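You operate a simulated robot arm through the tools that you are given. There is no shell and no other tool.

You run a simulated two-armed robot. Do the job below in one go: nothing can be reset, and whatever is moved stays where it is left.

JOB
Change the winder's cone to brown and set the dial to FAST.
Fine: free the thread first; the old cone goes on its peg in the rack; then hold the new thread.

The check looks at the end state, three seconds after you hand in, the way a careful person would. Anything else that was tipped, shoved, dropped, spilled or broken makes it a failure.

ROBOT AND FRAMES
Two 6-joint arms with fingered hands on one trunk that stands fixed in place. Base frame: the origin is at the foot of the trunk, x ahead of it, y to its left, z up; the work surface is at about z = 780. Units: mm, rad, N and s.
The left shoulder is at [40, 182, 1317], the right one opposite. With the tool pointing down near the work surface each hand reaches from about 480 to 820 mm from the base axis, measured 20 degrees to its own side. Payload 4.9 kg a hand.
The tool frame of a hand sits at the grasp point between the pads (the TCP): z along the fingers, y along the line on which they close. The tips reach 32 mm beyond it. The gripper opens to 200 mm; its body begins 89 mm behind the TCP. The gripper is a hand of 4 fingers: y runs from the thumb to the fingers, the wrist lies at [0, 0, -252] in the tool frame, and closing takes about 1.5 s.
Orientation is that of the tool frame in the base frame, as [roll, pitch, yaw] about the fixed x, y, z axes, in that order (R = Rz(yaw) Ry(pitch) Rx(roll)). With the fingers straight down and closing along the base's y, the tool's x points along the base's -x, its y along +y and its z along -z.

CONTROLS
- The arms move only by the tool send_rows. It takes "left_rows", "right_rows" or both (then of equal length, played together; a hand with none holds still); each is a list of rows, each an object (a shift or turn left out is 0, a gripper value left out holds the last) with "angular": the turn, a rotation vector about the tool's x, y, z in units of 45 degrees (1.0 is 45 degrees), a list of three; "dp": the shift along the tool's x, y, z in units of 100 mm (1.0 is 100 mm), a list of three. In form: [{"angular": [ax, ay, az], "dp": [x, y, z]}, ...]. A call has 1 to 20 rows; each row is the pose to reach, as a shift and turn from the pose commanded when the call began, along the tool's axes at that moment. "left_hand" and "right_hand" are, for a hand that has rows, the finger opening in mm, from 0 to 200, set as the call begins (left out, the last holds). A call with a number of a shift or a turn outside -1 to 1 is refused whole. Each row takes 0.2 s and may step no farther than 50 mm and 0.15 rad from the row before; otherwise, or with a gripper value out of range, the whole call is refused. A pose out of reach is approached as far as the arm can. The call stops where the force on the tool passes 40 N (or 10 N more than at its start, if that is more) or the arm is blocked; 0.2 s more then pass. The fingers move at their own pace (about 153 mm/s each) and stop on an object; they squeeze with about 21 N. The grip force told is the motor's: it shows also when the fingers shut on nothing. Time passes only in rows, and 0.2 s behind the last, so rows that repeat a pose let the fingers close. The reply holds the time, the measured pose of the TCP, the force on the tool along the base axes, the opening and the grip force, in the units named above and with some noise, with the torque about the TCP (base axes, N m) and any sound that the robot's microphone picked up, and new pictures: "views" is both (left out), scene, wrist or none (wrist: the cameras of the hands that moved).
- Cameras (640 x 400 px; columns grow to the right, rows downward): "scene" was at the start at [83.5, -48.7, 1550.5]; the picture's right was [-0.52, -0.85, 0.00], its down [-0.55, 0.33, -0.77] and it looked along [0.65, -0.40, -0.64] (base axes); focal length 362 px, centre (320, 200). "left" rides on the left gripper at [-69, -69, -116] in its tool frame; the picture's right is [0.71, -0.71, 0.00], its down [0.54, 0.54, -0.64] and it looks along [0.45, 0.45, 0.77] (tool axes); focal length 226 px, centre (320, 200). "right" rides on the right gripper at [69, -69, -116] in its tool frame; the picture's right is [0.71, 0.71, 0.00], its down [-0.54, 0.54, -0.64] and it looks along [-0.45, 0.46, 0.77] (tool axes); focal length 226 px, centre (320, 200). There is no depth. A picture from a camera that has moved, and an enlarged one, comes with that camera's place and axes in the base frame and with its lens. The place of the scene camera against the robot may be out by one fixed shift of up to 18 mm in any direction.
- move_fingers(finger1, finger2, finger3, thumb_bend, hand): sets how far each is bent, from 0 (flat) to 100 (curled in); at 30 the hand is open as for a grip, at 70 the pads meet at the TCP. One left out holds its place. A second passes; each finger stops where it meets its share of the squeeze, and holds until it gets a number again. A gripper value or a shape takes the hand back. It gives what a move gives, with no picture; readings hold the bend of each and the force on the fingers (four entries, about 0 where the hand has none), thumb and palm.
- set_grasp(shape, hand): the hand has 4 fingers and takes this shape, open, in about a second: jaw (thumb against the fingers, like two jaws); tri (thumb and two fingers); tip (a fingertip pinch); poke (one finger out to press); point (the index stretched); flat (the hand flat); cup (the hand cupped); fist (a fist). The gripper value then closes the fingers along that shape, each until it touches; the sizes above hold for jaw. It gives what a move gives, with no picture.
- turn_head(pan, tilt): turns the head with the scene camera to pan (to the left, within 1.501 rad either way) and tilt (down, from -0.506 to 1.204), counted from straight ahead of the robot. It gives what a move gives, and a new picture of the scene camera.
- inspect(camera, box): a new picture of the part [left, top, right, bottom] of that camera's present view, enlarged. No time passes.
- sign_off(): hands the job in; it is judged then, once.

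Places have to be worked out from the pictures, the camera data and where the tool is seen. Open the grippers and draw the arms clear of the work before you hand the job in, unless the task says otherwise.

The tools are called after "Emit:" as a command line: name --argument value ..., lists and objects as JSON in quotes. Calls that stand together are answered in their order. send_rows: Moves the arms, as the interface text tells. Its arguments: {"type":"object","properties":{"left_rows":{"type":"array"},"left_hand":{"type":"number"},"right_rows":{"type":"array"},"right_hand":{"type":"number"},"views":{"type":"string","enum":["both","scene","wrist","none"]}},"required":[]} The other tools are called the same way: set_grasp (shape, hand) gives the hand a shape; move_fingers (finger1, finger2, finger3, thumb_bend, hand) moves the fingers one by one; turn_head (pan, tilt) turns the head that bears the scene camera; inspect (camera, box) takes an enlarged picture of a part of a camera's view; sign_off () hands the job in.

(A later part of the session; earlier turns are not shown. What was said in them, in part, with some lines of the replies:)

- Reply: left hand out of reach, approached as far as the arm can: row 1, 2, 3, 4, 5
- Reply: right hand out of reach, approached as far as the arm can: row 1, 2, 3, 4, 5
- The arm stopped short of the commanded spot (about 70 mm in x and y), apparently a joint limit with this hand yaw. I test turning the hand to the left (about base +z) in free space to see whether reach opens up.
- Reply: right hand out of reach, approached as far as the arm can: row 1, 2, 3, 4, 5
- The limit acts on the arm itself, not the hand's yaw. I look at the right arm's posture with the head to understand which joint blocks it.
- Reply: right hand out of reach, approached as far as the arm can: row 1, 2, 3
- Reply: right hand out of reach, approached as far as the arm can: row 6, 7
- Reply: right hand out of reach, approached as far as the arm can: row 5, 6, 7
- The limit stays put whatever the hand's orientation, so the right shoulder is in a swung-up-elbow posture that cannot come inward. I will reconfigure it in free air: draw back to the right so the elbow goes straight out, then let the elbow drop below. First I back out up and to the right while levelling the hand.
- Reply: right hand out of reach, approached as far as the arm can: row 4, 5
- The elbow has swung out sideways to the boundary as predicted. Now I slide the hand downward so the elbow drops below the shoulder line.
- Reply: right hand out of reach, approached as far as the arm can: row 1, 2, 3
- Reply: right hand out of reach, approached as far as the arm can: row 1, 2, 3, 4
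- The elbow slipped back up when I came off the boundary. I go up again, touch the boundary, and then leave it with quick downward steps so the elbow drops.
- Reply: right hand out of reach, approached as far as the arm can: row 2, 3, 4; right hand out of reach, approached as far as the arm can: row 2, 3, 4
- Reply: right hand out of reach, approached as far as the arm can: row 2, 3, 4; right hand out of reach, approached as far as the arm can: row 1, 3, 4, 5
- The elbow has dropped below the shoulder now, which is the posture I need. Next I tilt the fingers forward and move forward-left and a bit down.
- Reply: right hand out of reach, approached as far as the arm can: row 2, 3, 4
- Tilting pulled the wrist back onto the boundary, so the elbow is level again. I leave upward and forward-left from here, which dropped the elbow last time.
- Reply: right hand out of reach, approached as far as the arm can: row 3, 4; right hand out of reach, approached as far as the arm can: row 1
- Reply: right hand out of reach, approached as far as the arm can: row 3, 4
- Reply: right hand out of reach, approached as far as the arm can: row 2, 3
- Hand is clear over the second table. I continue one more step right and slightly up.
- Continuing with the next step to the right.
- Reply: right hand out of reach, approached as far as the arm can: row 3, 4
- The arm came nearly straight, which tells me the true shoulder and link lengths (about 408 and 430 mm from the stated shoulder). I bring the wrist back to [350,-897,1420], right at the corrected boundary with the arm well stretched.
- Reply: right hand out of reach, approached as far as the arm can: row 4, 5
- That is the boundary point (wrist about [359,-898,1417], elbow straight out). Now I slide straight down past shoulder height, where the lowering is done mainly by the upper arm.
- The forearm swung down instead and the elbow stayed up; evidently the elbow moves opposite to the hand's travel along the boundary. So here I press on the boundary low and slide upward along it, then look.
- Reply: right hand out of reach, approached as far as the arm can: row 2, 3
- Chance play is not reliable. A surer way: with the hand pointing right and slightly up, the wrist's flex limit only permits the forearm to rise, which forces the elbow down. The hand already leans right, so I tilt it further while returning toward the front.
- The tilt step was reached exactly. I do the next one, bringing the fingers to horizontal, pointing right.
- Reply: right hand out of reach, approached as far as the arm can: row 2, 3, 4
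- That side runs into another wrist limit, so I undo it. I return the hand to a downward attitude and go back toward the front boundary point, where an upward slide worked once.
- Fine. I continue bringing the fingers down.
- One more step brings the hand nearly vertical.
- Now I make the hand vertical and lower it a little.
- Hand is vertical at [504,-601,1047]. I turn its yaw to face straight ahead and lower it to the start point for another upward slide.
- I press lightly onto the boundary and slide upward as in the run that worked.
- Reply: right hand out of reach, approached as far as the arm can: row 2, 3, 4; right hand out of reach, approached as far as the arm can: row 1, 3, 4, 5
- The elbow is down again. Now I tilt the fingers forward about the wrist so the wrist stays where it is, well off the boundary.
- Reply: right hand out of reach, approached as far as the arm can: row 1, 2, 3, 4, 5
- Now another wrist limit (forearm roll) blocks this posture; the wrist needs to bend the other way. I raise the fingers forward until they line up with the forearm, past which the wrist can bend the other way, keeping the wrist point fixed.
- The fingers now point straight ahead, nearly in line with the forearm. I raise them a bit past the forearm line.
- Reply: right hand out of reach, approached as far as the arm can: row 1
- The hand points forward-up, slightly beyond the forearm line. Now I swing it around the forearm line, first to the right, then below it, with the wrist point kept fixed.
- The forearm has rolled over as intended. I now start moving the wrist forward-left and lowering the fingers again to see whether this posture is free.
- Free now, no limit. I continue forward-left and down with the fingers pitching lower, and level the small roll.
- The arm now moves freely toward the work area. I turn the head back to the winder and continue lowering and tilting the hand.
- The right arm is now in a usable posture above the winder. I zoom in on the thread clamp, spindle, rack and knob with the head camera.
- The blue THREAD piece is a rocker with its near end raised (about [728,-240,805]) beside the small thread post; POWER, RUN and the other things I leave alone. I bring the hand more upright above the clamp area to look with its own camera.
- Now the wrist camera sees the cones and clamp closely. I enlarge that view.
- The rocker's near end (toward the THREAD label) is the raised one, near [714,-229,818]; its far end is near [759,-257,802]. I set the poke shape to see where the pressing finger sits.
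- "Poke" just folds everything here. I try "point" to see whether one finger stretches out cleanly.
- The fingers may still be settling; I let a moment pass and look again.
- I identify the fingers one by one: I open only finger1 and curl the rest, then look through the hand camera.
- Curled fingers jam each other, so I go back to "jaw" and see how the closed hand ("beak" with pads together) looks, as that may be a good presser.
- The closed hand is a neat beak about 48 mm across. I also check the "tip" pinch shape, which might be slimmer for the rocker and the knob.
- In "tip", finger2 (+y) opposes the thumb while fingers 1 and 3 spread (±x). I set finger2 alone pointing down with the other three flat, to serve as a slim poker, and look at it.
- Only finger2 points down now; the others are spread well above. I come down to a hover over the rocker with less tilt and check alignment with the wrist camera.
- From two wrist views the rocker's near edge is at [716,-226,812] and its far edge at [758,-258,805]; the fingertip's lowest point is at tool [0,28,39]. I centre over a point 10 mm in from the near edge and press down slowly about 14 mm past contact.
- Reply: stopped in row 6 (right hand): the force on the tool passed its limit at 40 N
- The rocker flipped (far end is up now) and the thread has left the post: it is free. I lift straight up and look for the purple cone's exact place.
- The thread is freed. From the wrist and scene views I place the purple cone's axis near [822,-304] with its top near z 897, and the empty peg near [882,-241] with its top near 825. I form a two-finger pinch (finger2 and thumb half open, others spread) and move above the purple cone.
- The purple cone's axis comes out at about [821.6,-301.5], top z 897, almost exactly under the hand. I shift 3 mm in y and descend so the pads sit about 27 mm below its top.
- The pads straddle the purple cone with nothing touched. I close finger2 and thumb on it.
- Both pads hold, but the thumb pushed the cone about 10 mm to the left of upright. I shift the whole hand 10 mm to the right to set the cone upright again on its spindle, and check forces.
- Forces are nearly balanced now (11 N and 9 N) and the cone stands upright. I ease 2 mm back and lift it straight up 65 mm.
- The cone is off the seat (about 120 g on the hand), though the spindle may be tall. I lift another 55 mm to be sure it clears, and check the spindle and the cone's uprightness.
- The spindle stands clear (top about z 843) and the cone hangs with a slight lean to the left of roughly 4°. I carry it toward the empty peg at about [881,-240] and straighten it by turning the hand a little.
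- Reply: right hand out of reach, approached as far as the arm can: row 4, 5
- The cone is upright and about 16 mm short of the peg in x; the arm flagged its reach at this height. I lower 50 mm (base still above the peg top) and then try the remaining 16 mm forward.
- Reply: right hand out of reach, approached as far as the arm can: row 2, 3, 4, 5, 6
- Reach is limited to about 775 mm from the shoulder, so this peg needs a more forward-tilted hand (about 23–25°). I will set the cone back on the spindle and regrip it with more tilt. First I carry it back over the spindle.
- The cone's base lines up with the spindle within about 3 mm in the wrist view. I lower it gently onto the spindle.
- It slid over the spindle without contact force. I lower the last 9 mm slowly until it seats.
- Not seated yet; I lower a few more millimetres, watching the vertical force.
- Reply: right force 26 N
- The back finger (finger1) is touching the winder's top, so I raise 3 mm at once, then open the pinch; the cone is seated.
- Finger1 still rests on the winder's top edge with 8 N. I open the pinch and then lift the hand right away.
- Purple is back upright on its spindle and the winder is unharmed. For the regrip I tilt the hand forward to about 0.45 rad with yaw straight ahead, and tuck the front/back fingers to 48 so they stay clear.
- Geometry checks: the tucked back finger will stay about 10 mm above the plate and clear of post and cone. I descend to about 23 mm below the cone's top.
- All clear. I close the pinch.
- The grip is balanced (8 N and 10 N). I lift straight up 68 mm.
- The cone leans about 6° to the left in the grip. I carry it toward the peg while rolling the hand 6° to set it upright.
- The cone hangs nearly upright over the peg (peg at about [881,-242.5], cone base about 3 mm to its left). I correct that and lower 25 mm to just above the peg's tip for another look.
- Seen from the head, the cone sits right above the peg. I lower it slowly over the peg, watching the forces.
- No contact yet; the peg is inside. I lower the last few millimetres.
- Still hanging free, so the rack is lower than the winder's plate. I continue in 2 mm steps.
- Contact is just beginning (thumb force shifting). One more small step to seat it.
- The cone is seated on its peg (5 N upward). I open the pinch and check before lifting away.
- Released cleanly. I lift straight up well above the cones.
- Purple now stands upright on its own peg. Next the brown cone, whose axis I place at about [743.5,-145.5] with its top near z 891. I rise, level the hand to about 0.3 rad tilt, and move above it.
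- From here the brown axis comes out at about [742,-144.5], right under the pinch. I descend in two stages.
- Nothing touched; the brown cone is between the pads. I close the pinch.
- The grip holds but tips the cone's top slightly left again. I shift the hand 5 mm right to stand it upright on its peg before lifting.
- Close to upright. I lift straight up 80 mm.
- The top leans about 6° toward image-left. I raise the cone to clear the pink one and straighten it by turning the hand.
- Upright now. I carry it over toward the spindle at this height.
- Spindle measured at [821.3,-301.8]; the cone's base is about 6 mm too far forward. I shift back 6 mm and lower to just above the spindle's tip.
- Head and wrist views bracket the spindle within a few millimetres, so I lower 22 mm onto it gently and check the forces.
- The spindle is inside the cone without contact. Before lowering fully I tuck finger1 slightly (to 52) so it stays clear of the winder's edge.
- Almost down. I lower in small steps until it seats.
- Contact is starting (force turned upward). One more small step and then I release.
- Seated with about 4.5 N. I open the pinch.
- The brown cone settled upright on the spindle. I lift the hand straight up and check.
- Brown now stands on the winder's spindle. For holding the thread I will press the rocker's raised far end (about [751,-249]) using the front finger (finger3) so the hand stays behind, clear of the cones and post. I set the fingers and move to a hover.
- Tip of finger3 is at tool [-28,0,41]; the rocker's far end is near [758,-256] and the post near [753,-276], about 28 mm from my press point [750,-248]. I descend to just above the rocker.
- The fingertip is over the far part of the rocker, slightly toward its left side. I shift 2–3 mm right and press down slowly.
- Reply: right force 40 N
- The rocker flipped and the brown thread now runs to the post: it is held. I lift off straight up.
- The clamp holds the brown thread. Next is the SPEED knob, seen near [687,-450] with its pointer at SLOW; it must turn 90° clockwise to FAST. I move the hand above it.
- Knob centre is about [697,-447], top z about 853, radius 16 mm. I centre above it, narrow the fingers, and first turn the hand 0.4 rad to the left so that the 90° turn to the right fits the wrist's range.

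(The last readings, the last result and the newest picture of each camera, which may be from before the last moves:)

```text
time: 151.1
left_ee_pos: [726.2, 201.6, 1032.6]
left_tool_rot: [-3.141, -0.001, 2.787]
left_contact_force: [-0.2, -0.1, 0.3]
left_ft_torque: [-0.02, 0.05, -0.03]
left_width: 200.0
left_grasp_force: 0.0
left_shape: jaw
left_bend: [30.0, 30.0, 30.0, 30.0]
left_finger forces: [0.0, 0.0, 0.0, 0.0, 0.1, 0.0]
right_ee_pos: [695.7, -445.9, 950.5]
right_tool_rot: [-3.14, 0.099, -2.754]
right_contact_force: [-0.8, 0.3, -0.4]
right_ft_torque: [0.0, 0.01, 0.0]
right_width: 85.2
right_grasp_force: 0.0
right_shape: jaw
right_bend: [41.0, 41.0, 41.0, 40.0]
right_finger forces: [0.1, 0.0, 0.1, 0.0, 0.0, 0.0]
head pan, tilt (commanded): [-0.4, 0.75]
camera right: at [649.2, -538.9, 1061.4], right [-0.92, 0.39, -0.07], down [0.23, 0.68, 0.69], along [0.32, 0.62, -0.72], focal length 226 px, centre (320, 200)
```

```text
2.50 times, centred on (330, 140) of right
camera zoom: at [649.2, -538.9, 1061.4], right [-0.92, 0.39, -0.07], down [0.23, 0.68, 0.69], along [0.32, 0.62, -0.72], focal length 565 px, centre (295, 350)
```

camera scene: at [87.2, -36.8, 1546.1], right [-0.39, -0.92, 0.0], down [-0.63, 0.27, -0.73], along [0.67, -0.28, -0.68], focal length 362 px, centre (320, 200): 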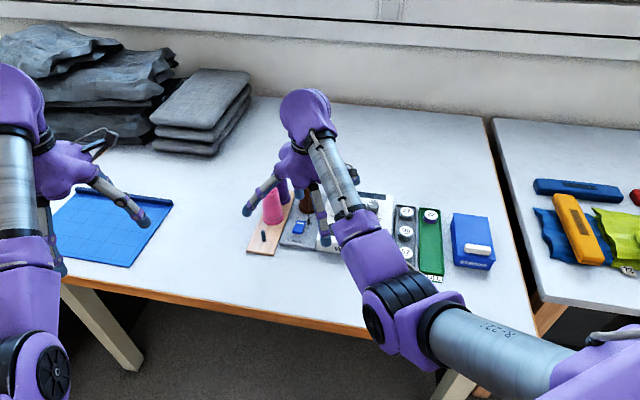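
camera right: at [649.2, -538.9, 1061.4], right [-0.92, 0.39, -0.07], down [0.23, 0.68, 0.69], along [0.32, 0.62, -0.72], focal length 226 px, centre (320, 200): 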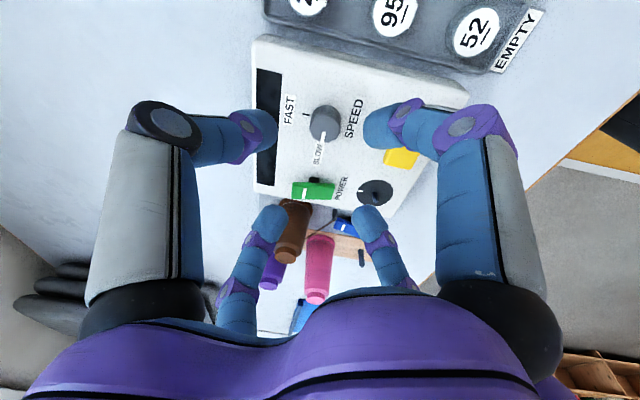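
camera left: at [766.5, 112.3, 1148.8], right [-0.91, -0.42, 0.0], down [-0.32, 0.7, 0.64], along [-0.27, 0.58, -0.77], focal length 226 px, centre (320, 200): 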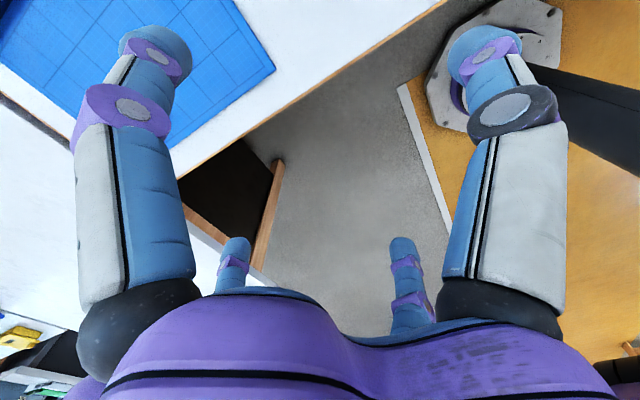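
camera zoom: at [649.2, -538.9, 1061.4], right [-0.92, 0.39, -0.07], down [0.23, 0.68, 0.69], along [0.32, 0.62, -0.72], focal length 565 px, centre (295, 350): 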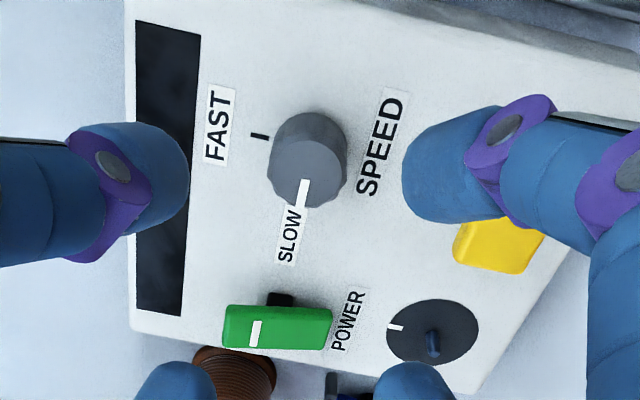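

The fingers straddle the knob direction well. I descend so the fingertips surround the knob about 8 mm above the panel.

Emit:
send_rows --right_rows '[{"dp": [0.01, -0.007, 0.2]}, {"dp": [0.03, -0.007, 0.4]}, {"dp": [0.05, -0.007, 0.6]}, {"dp": [0.062, -0.007, 0.735]}, {"dp": [0.062, -0.007, 0.735]}]' --views "both"

Emit:
inspect --camera "right" --box '[200, 60, 440, 260]'

Emit:
inspect --camera "scene" --box '[320, 150, 430, 260]'

```text
time: 152.3
left_ee_pos: [726.2, 201.6, 1032.2]
left_tool_rot: [-3.141, 0.001, 2.788]
left_contact_force: [0.4, 0.3, 0.2]
left_ft_torque: [-0.04, 0.0, 0.01]
left_width: 199.9
left_grasp_force: 0.0
left_shape: jaw
left_bend: [30.0, 30.0, 30.0, 30.0]
left_finger forces: [0.0, 0.1, 0.1, 0.1, 0.1, 0.0]
right_ee_pos: [699.0, -446.0, 876.1]
right_tool_rot: [-3.14, 0.099, -2.753]
right_contact_force: [0.2, -0.3, -0.1]
right_ft_torque: [0.02, -0.01, 0.01]
right_width: 85.3
right_grasp_force: 0.1
right_shape: jaw
right_bend: [41.0, 41.0, 41.0, 40.0]
right_finger forces: [0.0, 0.0, 0.0, 0.0, 0.0, 0.0]
head pan, tilt (commanded): [-0.4, 0.75]
camera scene: at [87.2, -36.9, 1546.1], right [-0.39, -0.92, 0.0], down [-0.63, 0.27, -0.73], along [0.67, -0.28, -0.68], focal length 362 px, centre (320, 200)
camera right: at [651.5, -539.4, 985.6], right [-0.92, 0.39, -0.07], down [0.23, 0.68, 0.69], along [0.32, 0.62, -0.72], focal length 226 px, centre (320, 200)
```

scene: 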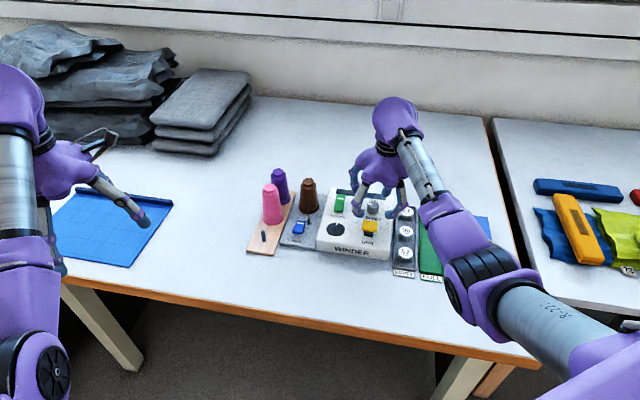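
right: 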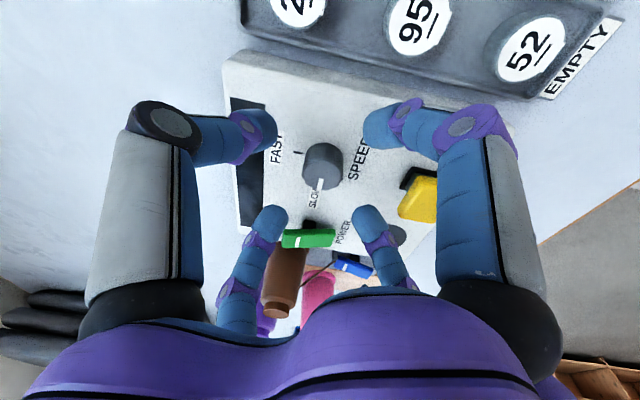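

```text
2.00 times, centred on (320, 160) of right
camera zoom: at [651.5, -539.4, 985.6], right [-0.92, 0.39, -0.07], down [0.23, 0.68, 0.69], along [0.32, 0.62, -0.72], focal length 452 px, centre (320, 280)
```

zoom: 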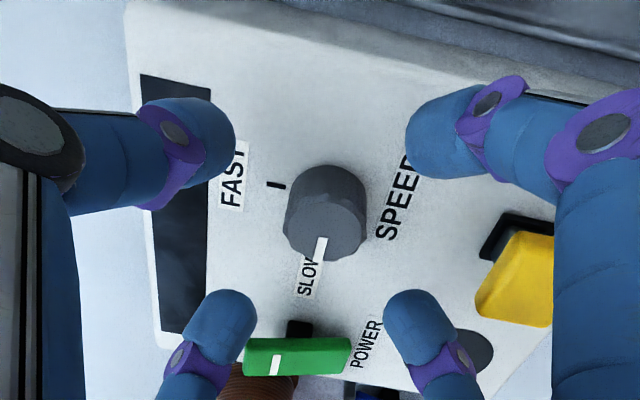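

```text
3.64 times, centred on (375, 205) of scene
camera zoom: at [87.2, -36.9, 1546.1], right [-0.39, -0.92, 0.0], down [-0.63, 0.27, -0.73], along [0.67, -0.28, -0.68], focal length 1317 px, centre (120, 182)
```

zoom: 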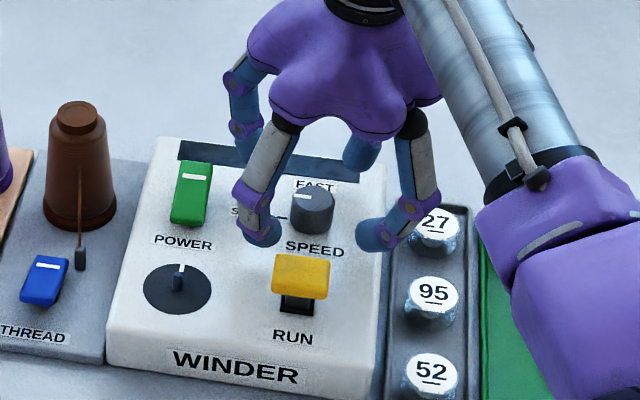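

The knob sits right in the middle of the four fingertips. I close them on it.

Emit:
send_rows --right_rows '[{"dp": [0, 0, 0]}, {"dp": [0, 0, 0]}, {"dp": [0, 0, 0]}, {"dp": [0, 0, 0]}, {"dp": [0, 0, 0]}, {"dp": [0, 0, 0]}, {"dp": [0, 0, 0]}]' --right_hand 0 --views "wrist"

Emit:
inspect --camera "right" --box '[220, 80, 420, 260]'

Emit:
inspect --camera "scene" --box '[330, 160, 420, 250]'

```text
time: 153.9
left_ee_pos: [725.1, 201.6, 1033.2]
left_tool_rot: [3.141, 0.002, 2.788]
left_contact_force: [0.2, 0.3, 0.8]
left_ft_torque: [-0.01, 0.0, 0.02]
left_width: 199.8
left_grasp_force: 0.0
left_shape: jaw
left_bend: [30.0, 30.0, 30.0, 30.0]
left_finger forces: [0.0, 0.1, 0.1, 0.0, 0.1, 0.1]
right_ee_pos: [699.3, -444.6, 877.9]
right_tool_rot: [-3.139, 0.101, -2.751]
right_contact_force: [-0.5, 3.5, 13.2]
right_ft_torque: [0.11, -0.03, -0.02]
right_width: 23.2
right_grasp_force: 21.3
right_shape: jaw
right_bend: [59.0, 78.0, 76.0, 62.0]
right_finger forces: [15.6, 22.6, 16.5, 0.0, 23.3, 0.0]
head pan, tilt (commanded): [-0.4, 0.75]
camera right: at [651.4, -538.9, 987.0], right [-0.92, 0.39, -0.07], down [0.23, 0.68, 0.69], along [0.32, 0.62, -0.72], focal length 226 px, centre (320, 200)
```

right: 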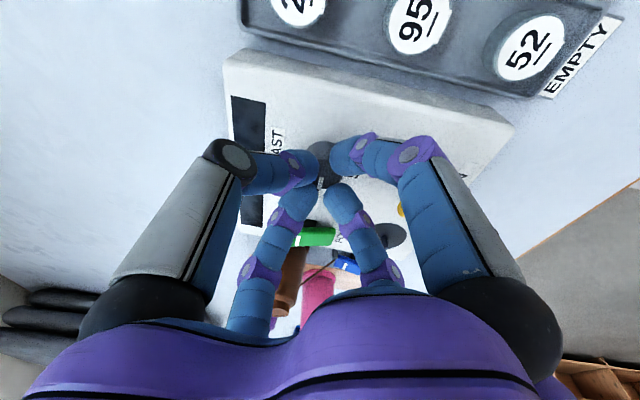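

```text
2.22 times, centred on (320, 170) of right
camera zoom: at [651.4, -538.9, 987.0], right [-0.92, 0.39, -0.07], down [0.23, 0.68, 0.69], along [0.32, 0.62, -0.72], focal length 502 px, centre (320, 267)
```

zoom: 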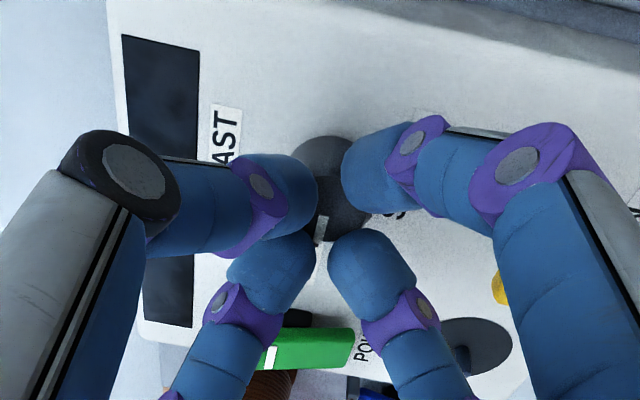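

```text
4.44 times, centred on (375, 205) of scene
camera zoom: at [86.5, -36.3, 1546.2], right [-0.39, -0.92, 0.0], down [-0.63, 0.27, -0.73], along [0.67, -0.28, -0.68], focal length 1610 px, centre (76, 178)
```

zoom: 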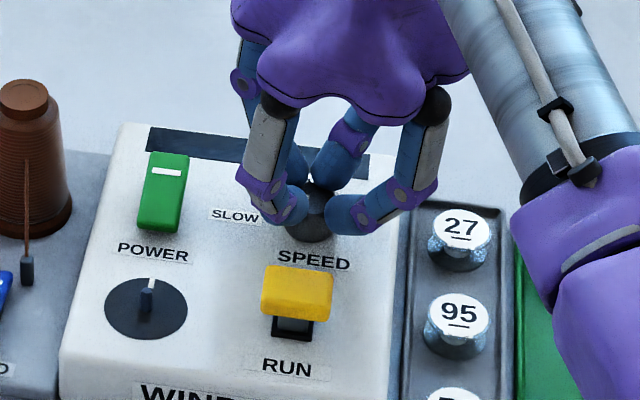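

The knob is held by all four fingers. I turn the hand 45° clockwise (seen from above), in small steps.

Emit:
send_rows --right_rows '[{"angular": [0.0165, 0, 0.165], "dp": [-0.0015, 0.0035, 0]}, {"angular": [0.033, 0, 0.33], "dp": [-0.003, 0.007, 0]}, {"angular": [0.05, 0, 0.497], "dp": [-0.0045, 0.0105, 0]}, {"angular": [0.067, 0, 0.664], "dp": [-0.006, 0.014, 0]}, {"angular": [0.083, 0, 0.83], "dp": [-0.0075, 0.0175, 0]}, {"angular": [0.1, 0, 0.995], "dp": [-0.009, 0.021, 0]}]' --views "wrist"

Emit:
inspect --camera "right" --box '[220, 80, 420, 260]'

Emit:
inspect --camera "scene" --box '[330, 160, 420, 250]'

```text
time: 155.3
left_ee_pos: [726.6, 200.4, 1031.4]
left_tool_rot: [-3.141, 0.001, 2.788]
left_contact_force: [-0.7, -0.9, 0.6]
left_ft_torque: [-0.04, 0.0, -0.01]
left_width: 200.0
left_grasp_force: 0.1
left_shape: jaw
left_bend: [30.0, 30.0, 30.0, 30.0]
left_finger forces: [0.0, 0.0, 0.1, 0.0, 0.0, 0.0]
right_ee_pos: [698.6, -444.8, 878.0]
right_tool_rot: [-3.137, 0.102, 2.742]
right_contact_force: [5.5, -2.6, 5.0]
right_ft_torque: [-0.07, -0.12, 0.02]
right_width: 23.0
right_grasp_force: 21.2
right_shape: jaw
right_bend: [78.0, 77.0, 75.0, 62.0]
right_finger forces: [19.5, 15.1, 17.7, 0.1, 18.8, 0.0]
head pan, tilt (commanded): [-0.4, 0.75]
camera right: at [598.3, -476.1, 987.5], right [-0.37, 0.92, -0.07], down [0.65, 0.32, 0.69], along [0.66, 0.21, -0.72], focal length 226 px, centre (320, 200)
```

right: 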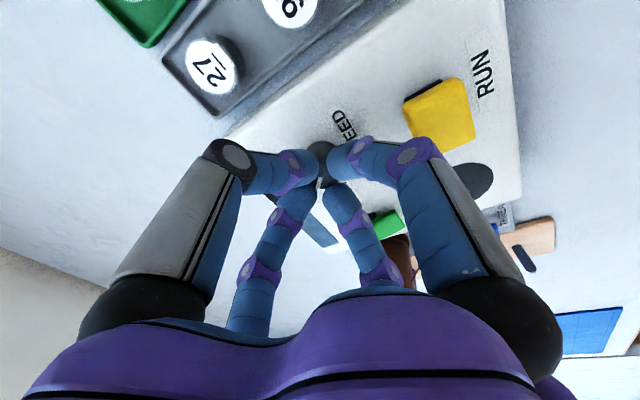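

```text
2.22 times, centred on (320, 170) of right
camera zoom: at [598.3, -476.1, 987.5], right [-0.37, 0.92, -0.07], down [0.65, 0.32, 0.69], along [0.66, 0.21, -0.72], focal length 502 px, centre (320, 267)
```

zoom: 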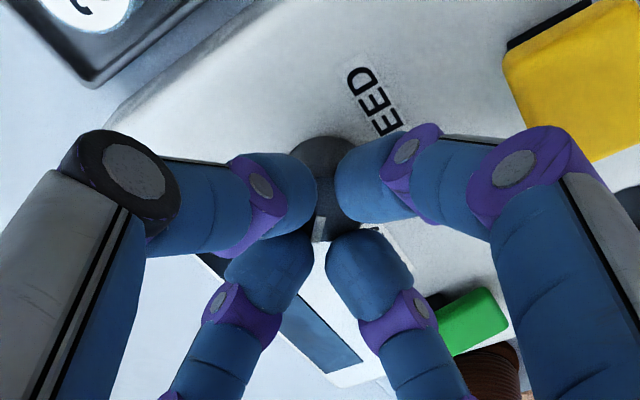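

```text
4.44 times, centred on (375, 205) of scene
camera zoom: at [87.2, -36.9, 1546.1], right [-0.39, -0.92, 0.0], down [-0.63, 0.27, -0.73], along [0.67, -0.28, -0.68], focal length 1610 px, centre (76, 178)
```

zoom: 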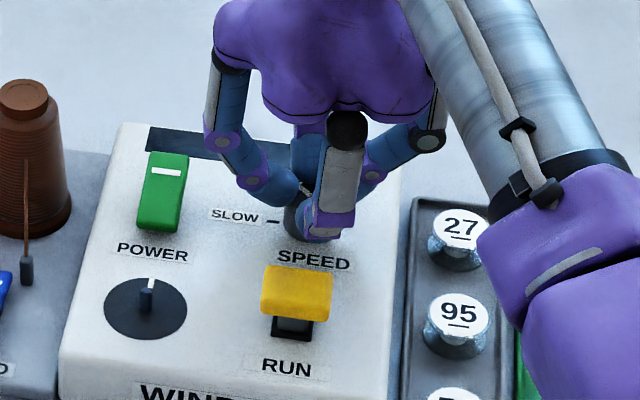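

The pointer moved with the hand (45° done). I turn the second 45°.

Emit:
send_rows --right_rows '[{"angular": [0.0165, 0, 0.165], "dp": [-0.0015, 0.0035, 0]}, {"angular": [0.033, 0, 0.33], "dp": [-0.003, 0.007, 0]}, {"angular": [0.05, 0, 0.497], "dp": [-0.0045, 0.0105, 0]}, {"angular": [0.067, 0, 0.664], "dp": [-0.006, 0.014, 0]}, {"angular": [0.083, 0, 0.83], "dp": [-0.0075, 0.0175, 0]}, {"angular": [0.1, 0, 0.995], "dp": [-0.009, 0.021, 0]}]' --views "wrist"

Emit:
inspect --camera "right" --box '[220, 80, 420, 260]'

Emit:
inspect --camera "scene" --box '[330, 160, 420, 250]'

```text
time: 156.7
left_ee_pos: [725.8, 202.3, 1032.9]
left_tool_rot: [3.141, 0.0, 2.788]
left_contact_force: [0.4, 0.0, -0.5]
left_ft_torque: [0.0, 0.03, 0.03]
left_width: 199.8
left_grasp_force: 0.1
left_shape: jaw
left_bend: [30.0, 30.0, 30.0, 30.0]
left_finger forces: [0.0, 0.0, 0.1, 0.0, 0.1, 0.0]
right_ee_pos: [700.0, -443.3, 878.6]
right_tool_rot: [-3.14, 0.102, 1.958]
right_contact_force: [-1.6, -6.2, 1.4]
right_ft_torque: [-0.16, 0.12, 0.01]
right_width: 22.4
right_grasp_force: 21.5
right_shape: jaw
right_bend: [78.0, 77.0, 75.0, 62.0]
right_finger forces: [16.1, 16.1, 16.1, 0.1, 21.3, 0.0]
head pan, tilt (commanded): [-0.4, 0.75]
camera right: at [606.3, -394.2, 987.5], right [0.39, 0.92, -0.07], down [0.68, -0.23, 0.69], along [0.62, -0.32, -0.72], focal length 226 px, centre (320, 200)
```

right: 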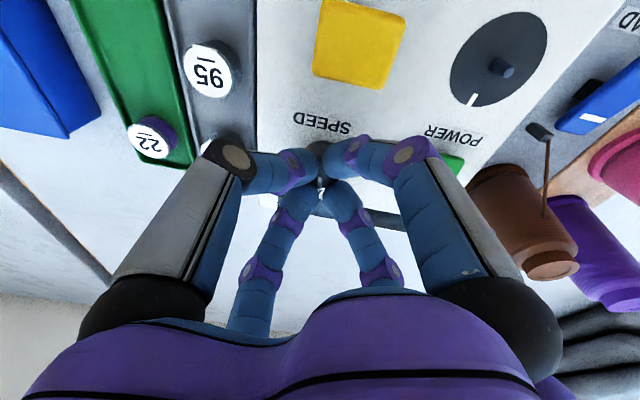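

```text
2.22 times, centred on (320, 170) of right
camera zoom: at [606.3, -394.2, 987.5], right [0.39, 0.92, -0.07], down [0.68, -0.23, 0.69], along [0.62, -0.32, -0.72], focal length 502 px, centre (320, 267)
```

zoom: 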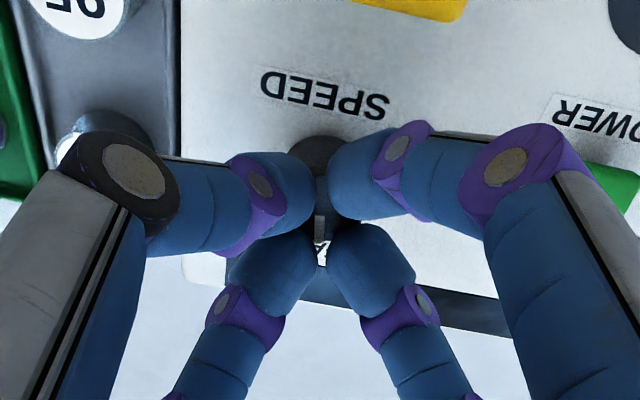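

```text
4.44 times, centred on (375, 205) of scene
camera zoom: at [86.9, -37.1, 1546.2], right [-0.39, -0.92, 0.0], down [-0.63, 0.27, -0.73], along [0.67, -0.28, -0.68], focal length 1610 px, centre (76, 178)
```

zoom: 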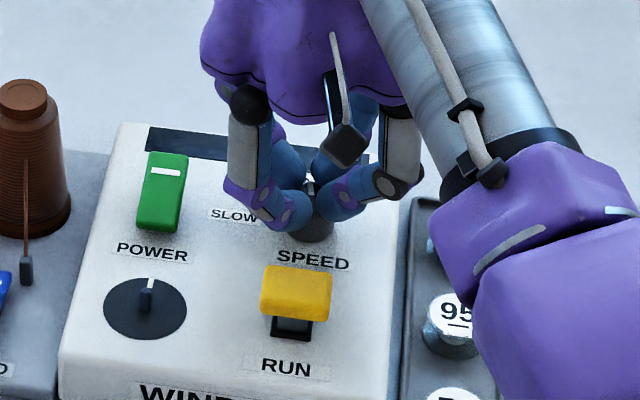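

The hand has turned 90°. I open the fingers and look at where the pointer ended before lifting away.

Emit:
send_rows --right_rows '[{"dp": [0, 0, 0]}, {"dp": [0, 0, 0]}, {"dp": [0, 0, 0]}, {"dp": [0, 0, 0]}, {"dp": [0, 0, 0]}]' --right_hand 85 --views "none"

Emit:
inspect --camera "right" --box '[240, 80, 400, 240]'

Emit:
inspect --camera "scene" --box '[340, 170, 410, 240]'

```text
time: 157.9
left_ee_pos: [725.2, 202.0, 1031.1]
left_tool_rot: [-3.141, 0.0, 2.786]
left_contact_force: [0.0, -0.2, 0.1]
left_ft_torque: [-0.03, -0.03, -0.01]
left_width: 199.7
left_grasp_force: 0.0
left_shape: jaw
left_bend: [30.0, 30.0, 30.0, 30.0]
left_finger forces: [0.0, 0.0, 0.0, 0.0, 0.0, 0.0]
right_ee_pos: [700.7, -442.7, 878.3]
right_tool_rot: [3.141, 0.104, 1.96]
right_contact_force: [-0.2, -0.2, -1.0]
right_ft_torque: [0.0, 0.0, 0.0]
right_width: 84.5
right_grasp_force: 0.1
right_shape: jaw
right_bend: [41.0, 41.0, 41.0, 40.0]
right_finger forces: [0.0, 0.1, 0.1, 0.1, 0.0, 0.1]
head pan, tilt (commanded): [-0.4, 0.75]
```

```text
2.50 times, centred on (320, 160) of right
camera zoom: at [606.6, -393.8, 987.6], right [0.39, 0.92, -0.07], down [0.68, -0.23, 0.69], along [0.62, -0.32, -0.72], focal length 565 px, centre (320, 300)
```

zoom: 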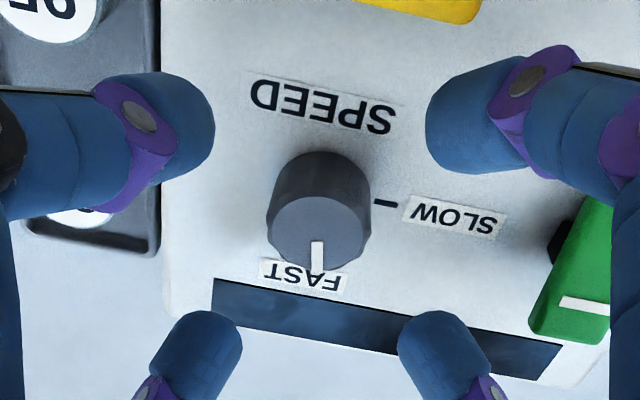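

```text
5.71 times, centred on (375, 205) of scene
camera zoom: at [87.1, -36.8, 1546.1], right [-0.39, -0.92, 0.0], down [-0.63, 0.27, -0.73], along [0.67, -0.28, -0.68], focal length 2070 px, centre (6, 171)
```

zoom: 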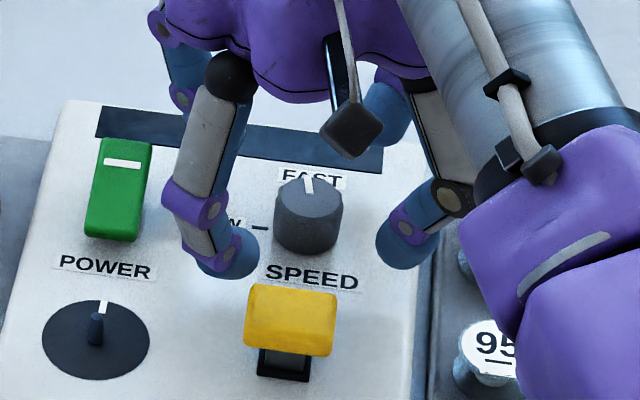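

The pointer is near FAST but by my measurement about 12° short of the FAST mark (pointer at about -22°, mark at about -35° in base heading). I recentre, grip again and turn a bit further.

Emit:
send_rows --right_rows '[{"dp": [0.017, -0.015, 0]}, {"dp": [0.017, -0.015, 0]}]' --views "none"

Emit:
send_rows --right_rows '[{"dp": [0, 0, 0]}, {"dp": [0, 0, 0]}, {"dp": [0, 0, 0]}, {"dp": [0, 0, 0]}, {"dp": [0, 0, 0]}, {"dp": [0, 0, 0]}, {"dp": [0, 0, 0]}]' --right_hand 0 --views "none"

Emit:
inspect --camera "right" --box '[270, 110, 370, 210]'

Emit:
inspect --camera "scene" --box '[350, 180, 400, 230]'

```text
time: 158.5
left_ee_pos: [726.1, 201.0, 1032.5]
left_tool_rot: [3.141, 0.0, 2.788]
left_contact_force: [-0.1, -0.3, 0.3]
left_ft_torque: [0.04, -0.03, 0.0]
left_width: 199.9
left_grasp_force: 0.1
left_shape: jaw
left_bend: [30.0, 30.0, 30.0, 30.0]
left_finger forces: [0.1, 0.0, 0.0, 0.1, 0.1, 0.1]
right_ee_pos: [699.0, -440.6, 879.3]
right_tool_rot: [-3.142, 0.103, 1.96]
right_contact_force: [0.5, -1.1, 0.3]
right_ft_torque: [-0.01, -0.04, 0.01]
right_width: 84.7
right_grasp_force: 0.2
right_shape: jaw
right_bend: [41.0, 41.0, 41.0, 40.0]
right_finger forces: [0.0, 0.0, 0.0, 0.0, 0.1, 0.1]
head pan, tilt (commanded): [-0.4, 0.75]
```

```text
time: 160.1
left_ee_pos: [726.0, 201.9, 1031.9]
left_tool_rot: [3.141, 0.001, 2.79]
left_contact_force: [0.6, -0.4, -0.4]
left_ft_torque: [-0.02, 0.0, 0.04]
left_width: 200.1
left_grasp_force: 0.1
left_shape: jaw
left_bend: [30.0, 30.0, 30.0, 30.0]
left_finger forces: [0.0, 0.0, 0.1, 0.0, 0.1, 0.2]
right_ee_pos: [698.1, -440.8, 879.2]
right_tool_rot: [3.14, 0.103, 1.959]
right_contact_force: [4.2, 3.3, 11.0]
right_ft_torque: [0.26, -0.19, -0.01]
right_width: 19.2
right_grasp_force: 20.9
right_shape: jaw
right_bend: [76.0, 76.0, 62.0, 62.0]
right_finger forces: [24.6, 20.1, 17.0, 0.0, 13.7, 0.0]
head pan, tilt (commanded): [-0.4, 0.75]
```

```text
4.00 times, centred on (320, 160) of right
camera zoom: at [604.9, -392.2, 988.4], right [0.39, 0.92, -0.07], down [0.68, -0.23, 0.7], along [0.62, -0.32, -0.71], focal length 904 px, centre (320, 360)
```

zoom: 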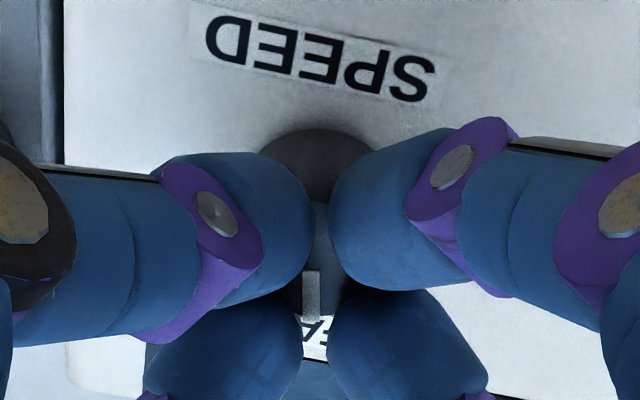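

```text
8.00 times, centred on (375, 205) of scene
camera zoom: at [86.9, -36.4, 1546.2], right [-0.39, -0.92, 0.0], down [-0.63, 0.27, -0.73], along [0.67, -0.28, -0.68], focal length 2898 px, centre (-120, 160)
```

zoom: 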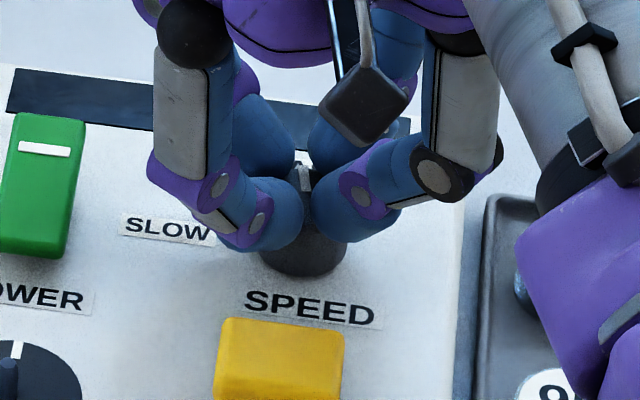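

Gripped again; the pointer is visible between the fingers. I turn a further 15° clockwise.

Emit:
send_rows --right_rows '[{"angular": [0.011, 0, 0.11]}, {"angular": [0.022, 0, 0.22]}, {"angular": [0.034, 0, 0.33]}, {"angular": [0.034, 0, 0.33]}]' --views "none"

Emit:
inspect --camera "right" --box '[270, 110, 370, 210]'

Emit:
inspect --camera "scene" --box '[350, 180, 400, 230]'

```text
time: 161.1
left_ee_pos: [725.3, 201.5, 1031.8]
left_tool_rot: [3.141, 0.003, 2.79]
left_contact_force: [0.2, 0.0, 0.0]
left_ft_torque: [-0.01, -0.04, -0.03]
left_width: 199.7
left_grasp_force: 0.1
left_shape: jaw
left_bend: [30.0, 30.0, 30.0, 30.0]
left_finger forces: [0.0, 0.0, 0.0, 0.1, 0.0, 0.0]
right_ee_pos: [700.1, -441.4, 879.5]
right_tool_rot: [3.139, 0.102, 1.698]
right_contact_force: [10.2, 4.0, 15.5]
right_ft_torque: [0.23, -0.53, 0.39]
right_width: 19.1
right_grasp_force: 20.9
right_shape: jaw
right_bend: [76.0, 76.0, 75.0, 63.0]
right_finger forces: [26.0, 28.7, 16.6, 0.1, 13.3, 0.0]
head pan, tilt (commanded): [-0.4, 0.75]
```

```text
4.00 times, centred on (320, 160) of right
camera zoom: at [621.1, -369.5, 988.5], right [0.61, 0.79, -0.07], down [0.6, -0.4, 0.7], along [0.52, -0.47, -0.71], focal length 904 px, centre (320, 360)
```

zoom: 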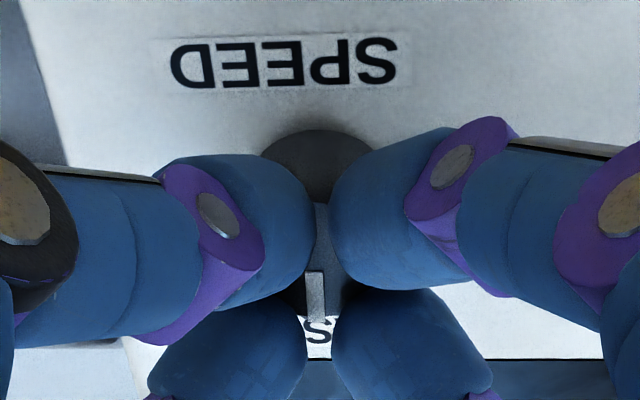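

```text
8.00 times, centred on (375, 205) of scene
camera zoom: at [87.0, -36.2, 1546.2], right [-0.39, -0.92, 0.0], down [-0.63, 0.27, -0.73], along [0.67, -0.28, -0.68], focal length 2898 px, centre (-120, 160)
```

zoom: 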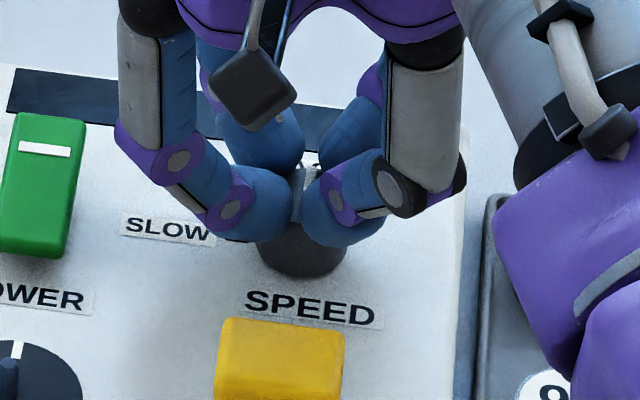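

The pointer now points squarely along the panel toward FAST, and the torque rose (a stop). I open the fingers and check.

Emit:
send_rows --right_rows '[{"dp": [0, 0, 0]}, {"dp": [0, 0, 0]}, {"dp": [0, 0, 0]}, {"dp": [0, 0, 0]}, {"dp": [0, 0, 0]}]' --right_hand 85 --views "none"

Emit:
inspect --camera "right" --box '[240, 80, 400, 240]'

Emit:
inspect --camera "scene" --box '[350, 180, 400, 230]'

```text
time: 162.3
left_ee_pos: [726.7, 199.9, 1032.1]
left_tool_rot: [-3.141, -0.001, 2.788]
left_contact_force: [-0.4, -0.8, 0.0]
left_ft_torque: [-0.02, 0.03, -0.04]
left_width: 200.1
left_grasp_force: 0.1
left_shape: jaw
left_bend: [30.0, 30.0, 30.0, 30.0]
left_finger forces: [0.0, 0.0, 0.1, 0.0, 0.0, 0.0]
right_ee_pos: [698.4, -441.8, 878.3]
right_tool_rot: [-3.139, 0.103, 1.7]
right_contact_force: [0.3, 0.1, -0.7]
right_ft_torque: [-0.01, 0.04, -0.01]
right_width: 84.9
right_grasp_force: 0.1
right_shape: jaw
right_bend: [41.0, 41.0, 41.0, 40.0]
right_finger forces: [0.0, 0.1, 0.0, 0.0, 0.0, 0.0]
head pan, tilt (commanded): [-0.4, 0.75]
```

```text
2.50 times, centred on (320, 160) of right
camera zoom: at [620.5, -370.3, 987.2], right [0.61, 0.79, -0.07], down [0.6, -0.4, 0.69], along [0.52, -0.47, -0.72], focal length 565 px, centre (320, 300)
```

zoom: 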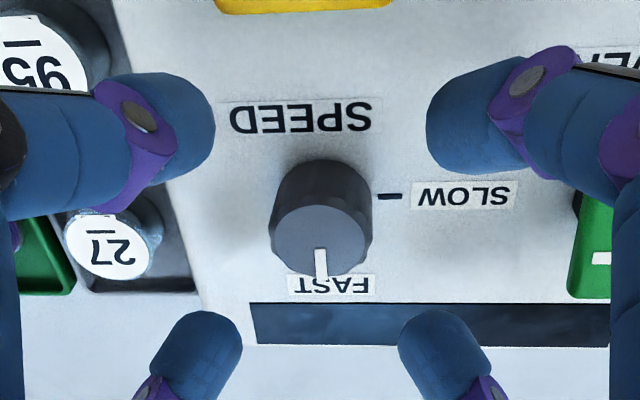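

```text
8.00 times, centred on (375, 205) of scene
camera zoom: at [87.2, -36.8, 1546.1], right [-0.39, -0.92, 0.0], down [-0.63, 0.27, -0.73], along [0.67, -0.28, -0.68], focal length 2898 px, centre (-120, 160)
```

zoom: 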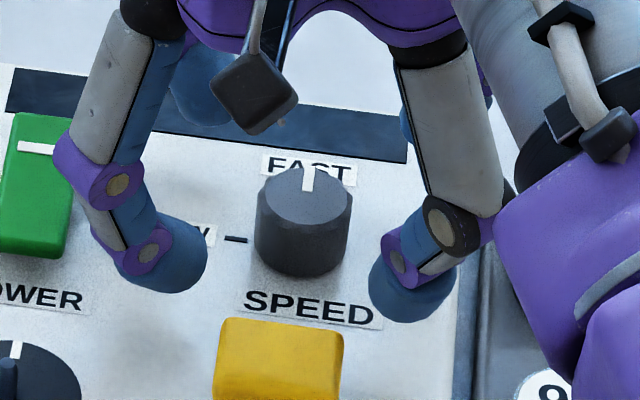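

The pointer now reads about -35°, matching the FAST mark. I lift straight up clear of the panel.

Emit:
send_rows --right_rows '[{"dp": [-0.02, 0, -0.2]}, {"dp": [-0.04, 0, -0.4]}, {"dp": [-0.07, 0, -0.7]}, {"dp": [-0.1, 0, -0.99]}, {"dp": [-0.1, 0, -0.99]}]' --views "both"

Emit:
inspect --camera "right" --box '[200, 60, 440, 260]'

Emit:
inspect --camera "scene" --box '[240, 150, 480, 290]'

```text
time: 163.5
left_ee_pos: [725.8, 201.0, 1032.4]
left_tool_rot: [3.141, -0.001, 2.787]
left_contact_force: [0.5, 0.2, 0.4]
left_ft_torque: [0.0, 0.01, -0.01]
left_width: 200.0
left_grasp_force: 0.0
left_shape: jaw
left_bend: [30.0, 30.0, 30.0, 30.0]
left_finger forces: [0.1, 0.0, 0.0, 0.0, 0.0, 0.0]
right_ee_pos: [698.0, -441.5, 977.5]
right_tool_rot: [3.141, 0.106, 1.698]
right_contact_force: [-0.2, 0.1, -0.4]
right_ft_torque: [0.0, -0.04, 0.02]
right_width: 84.5
right_grasp_force: 0.0
right_shape: jaw
right_bend: [41.0, 41.0, 41.0, 40.0]
right_finger forces: [0.1, 0.1, 0.0, 0.0, 0.0, 0.0]
head pan, tilt (commanded): [-0.4, 0.75]
camera scene: at [87.1, -36.8, 1546.2], right [-0.39, -0.92, 0.0], down [-0.63, 0.27, -0.73], along [0.67, -0.28, -0.68], focal length 362 px, centre (320, 200)
camera right: at [618.8, -370.0, 1087.1], right [0.61, 0.79, -0.07], down [0.6, -0.4, 0.69], along [0.52, -0.47, -0.72], focal length 226 px, centre (320, 200)
```

scene: 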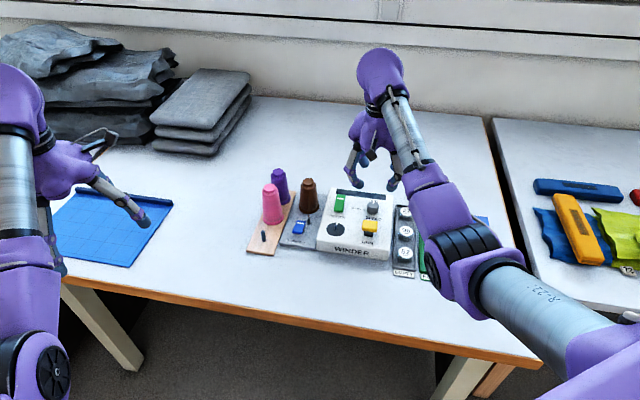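
right: 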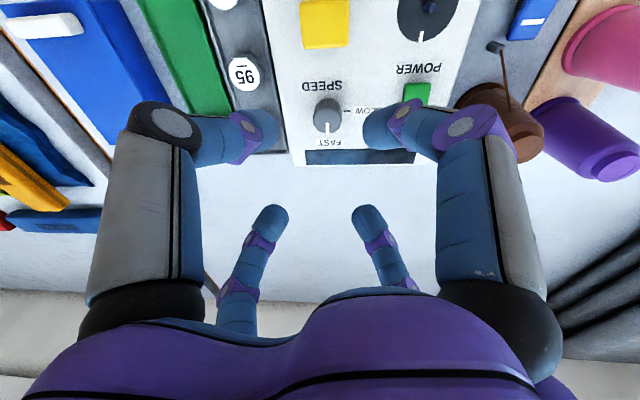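

```text
2.00 times, centred on (320, 160) of right
camera zoom: at [618.8, -370.0, 1087.1], right [0.61, 0.79, -0.07], down [0.6, -0.4, 0.69], along [0.52, -0.47, -0.72], focal length 452 px, centre (320, 280)
```

zoom: 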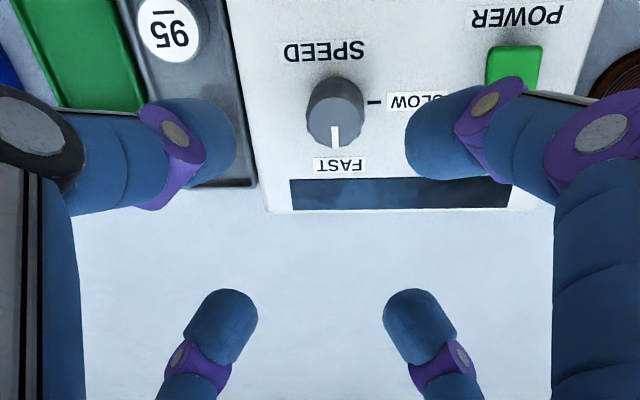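

```text
2.67 times, centred on (360, 220) of scene
camera zoom: at [87.1, -36.8, 1546.2], right [-0.39, -0.92, 0.0], down [-0.63, 0.27, -0.73], along [0.67, -0.28, -0.68], focal length 966 px, centre (213, 147)
```

zoom: 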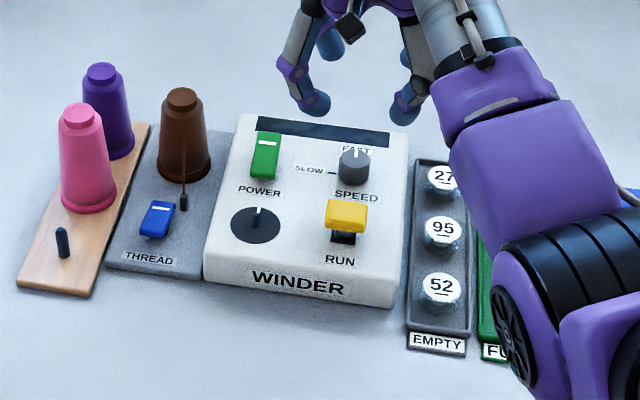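

The knob points exactly at FAST, and cones, clamp, POWER and RUN look right. I open the hand fully and draw the right arm up and back from the work.

Emit:
send_rows --right_rows '[{"dp": [-0.05, 0, -0.3]}, {"dp": [-0.2, -0.2, -0.6]}, {"dp": [-0.4, -0.43, -0.84]}, {"dp": [-0.61, -0.67, -0.84]}, {"dp": [-0.61, -0.67, -0.84]}]' --right_hand 200 --views "scene"

```text
time: 164.7
left_ee_pos: [725.7, 201.2, 1032.9]
left_tool_rot: [-3.14, 0.0, 2.788]
left_contact_force: [0.3, 0.0, -0.2]
left_ft_torque: [-0.01, 0.0, 0.01]
left_width: 200.2
left_grasp_force: 0.1
left_shape: jaw
left_bend: [30.0, 30.0, 30.0, 30.0]
left_finger forces: [0.1, 0.1, 0.0, 0.1, 0.0, 0.1]
right_ee_pos: [666.5, -518.3, 1036.2]
right_tool_rot: [3.142, 0.104, 1.698]
right_contact_force: [-0.2, 0.0, -0.1]
right_ft_torque: [0.0, -0.01, -0.03]
right_width: 199.6
right_grasp_force: 0.0
right_shape: jaw
right_bend: [30.0, 30.0, 30.0, 30.0]
right_finger forces: [0.0, 0.0, 0.0, 0.0, 0.0, 0.1]
right hand out of reach, approached as far as the arm can: row 2, 3, 4, 5
head pan, tilt (commanded): [-0.4, 0.75]
camera scene: at [87.1, -37.0, 1546.1], right [-0.39, -0.92, 0.0], down [-0.63, 0.27, -0.73], along [0.67, -0.28, -0.68], focal length 362 px, centre (320, 200)
```

scene: 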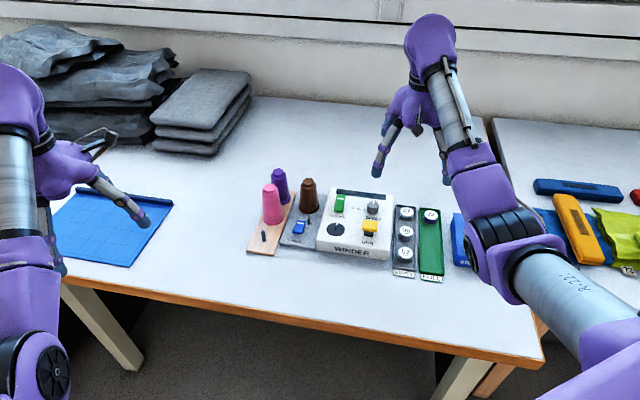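

I move it further to the right so it is well clear, then take a last look at everything.

Emit:
send_rows --right_rows '[{"dp": [-0.25, -0.03, -0.02]}, {"dp": [-0.5, -0.06, -0.05]}, {"dp": [-0.75, -0.1, -0.07]}, {"dp": [-1.0, -0.13, -0.09]}, {"dp": [-1.0, -0.13, -0.09]}]' --views "none"

Emit:
turn_head --pan -0.5 --tilt 0.72

Emit:
inspect --camera "scene" --box '[200, 170, 350, 290]'

Emit:
inspect --camera "scene" --box '[280, 170, 470, 300]'

```text
time: 165.9
left_ee_pos: [726.8, 202.1, 1032.2]
left_tool_rot: [3.141, -0.001, 2.787]
left_contact_force: [-0.8, 0.7, 0.4]
left_ft_torque: [0.03, 0.02, -0.01]
left_width: 200.0
left_grasp_force: 0.1
left_shape: jaw
left_bend: [30.0, 30.0, 30.0, 30.0]
left_finger forces: [0.1, 0.1, 0.0, 0.0, 0.1, 0.1]
right_ee_pos: [667.2, -620.4, 1054.6]
right_tool_rot: [-3.141, 0.103, 1.701]
right_contact_force: [-0.1, -0.7, -0.2]
right_ft_torque: [0.02, 0.01, -0.02]
right_width: 200.1
right_grasp_force: 0.1
right_shape: jaw
right_bend: [30.0, 30.0, 30.0, 30.0]
right_finger forces: [0.0, 0.1, 0.0, 0.1, 0.1, 0.0]
head pan, tilt (commanded): [-0.4, 0.75]
```

```text
time: 166.6
left_ee_pos: [726.4, 201.5, 1033.0]
left_tool_rot: [3.14, 0.0, 2.786]
left_contact_force: [-0.3, -0.2, 1.0]
left_ft_torque: [0.02, 0.02, -0.01]
left_width: 199.8
left_grasp_force: 0.1
left_shape: jaw
left_bend: [30.0, 30.0, 30.0, 30.0]
left_finger forces: [0.0, 0.0, 0.0, 0.1, 0.0, 0.0]
right_ee_pos: [667.6, -619.8, 1055.5]
right_tool_rot: [-3.14, 0.103, 1.7]
right_contact_force: [0.7, -0.6, -0.5]
right_ft_torque: [0.02, 0.02, 0.03]
right_width: 200.0
right_grasp_force: 0.1
right_shape: jaw
right_bend: [30.0, 30.0, 30.0, 30.0]
right_finger forces: [0.0, 0.1, 0.0, 0.0, 0.0, 0.0]
head pan, tilt (commanded): [-0.499, 0.721]
camera scene: at [84.7, -44.9, 1548.6], right [-0.48, -0.88, 0.0], down [-0.58, 0.32, -0.75], along [0.66, -0.36, -0.66], focal length 362 px, centre (320, 200)
```

scene: 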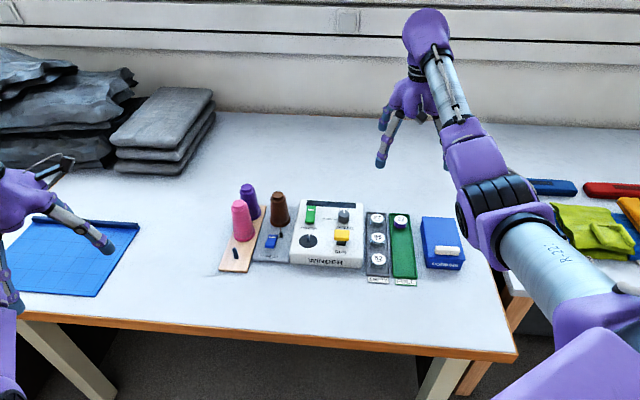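

```text
3.33 times, centred on (275, 230) of scene
camera zoom: at [84.7, -44.9, 1548.6], right [-0.48, -0.88, 0.0], down [-0.58, 0.32, -0.75], along [0.66, -0.36, -0.66], focal length 1208 px, centre (470, 100)
```

zoom: 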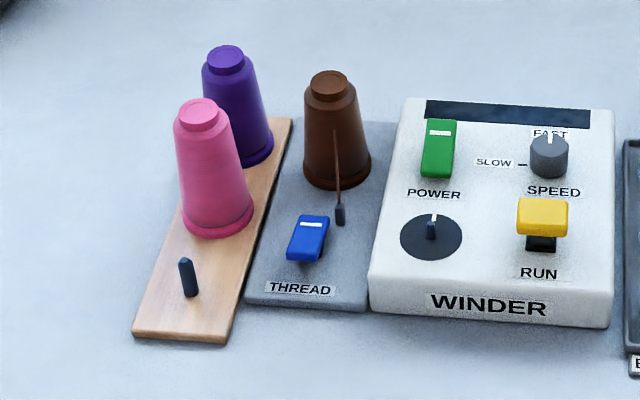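

```text
3.08 times, centred on (375, 235) of scene
camera zoom: at [84.7, -44.9, 1548.6], right [-0.48, -0.88, 0.0], down [-0.58, 0.32, -0.75], along [0.66, -0.36, -0.66], focal length 1115 px, centre (151, 92)
```

zoom: 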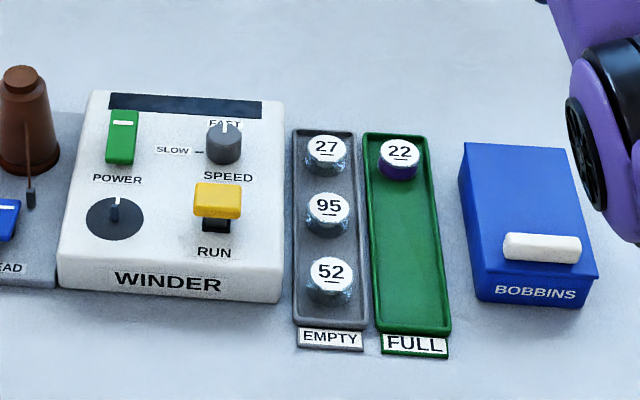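

All checks out in the last views: brown is on the winder with its thread held, purple on its own peg, pink untouched, the dial at FAST, and POWER, RUN, bobbins and box as they were. Both hands are open and clear, so I hand the job in.

Emit:
sign_off

```text
The job is handed in.
```

The job is handed in: the winder now carries the brown cone with its thread held, and the dial is set to FAST.

- **Thread and old cone:** I freed the purple thread first, then put the purple cone upright on the empty peg in the rack. I set it back on the spindle once partway through, to regrip it at a steeper angle because that peg was near the arm's reach limit.
- **New cone:** The brown cone sits upright on the spindle. The clamp is pressed back, and the brown thread runs to the post.
- **Dial:** One turn left the knob about 12° short, so I gripped it again and turned it further. Its pointer now lines up with the FAST mark.
- **Contact with the winder:** One finger pressed on the winder's top with up to about 14 N while I was setting the purple cone back. Nothing moved there in the pictures.

In the last pictures, the pink cone, POWER, RUN, the bobbins and the blue BOBBINS box look as they did at the start. Both hands are open and clear of the work.
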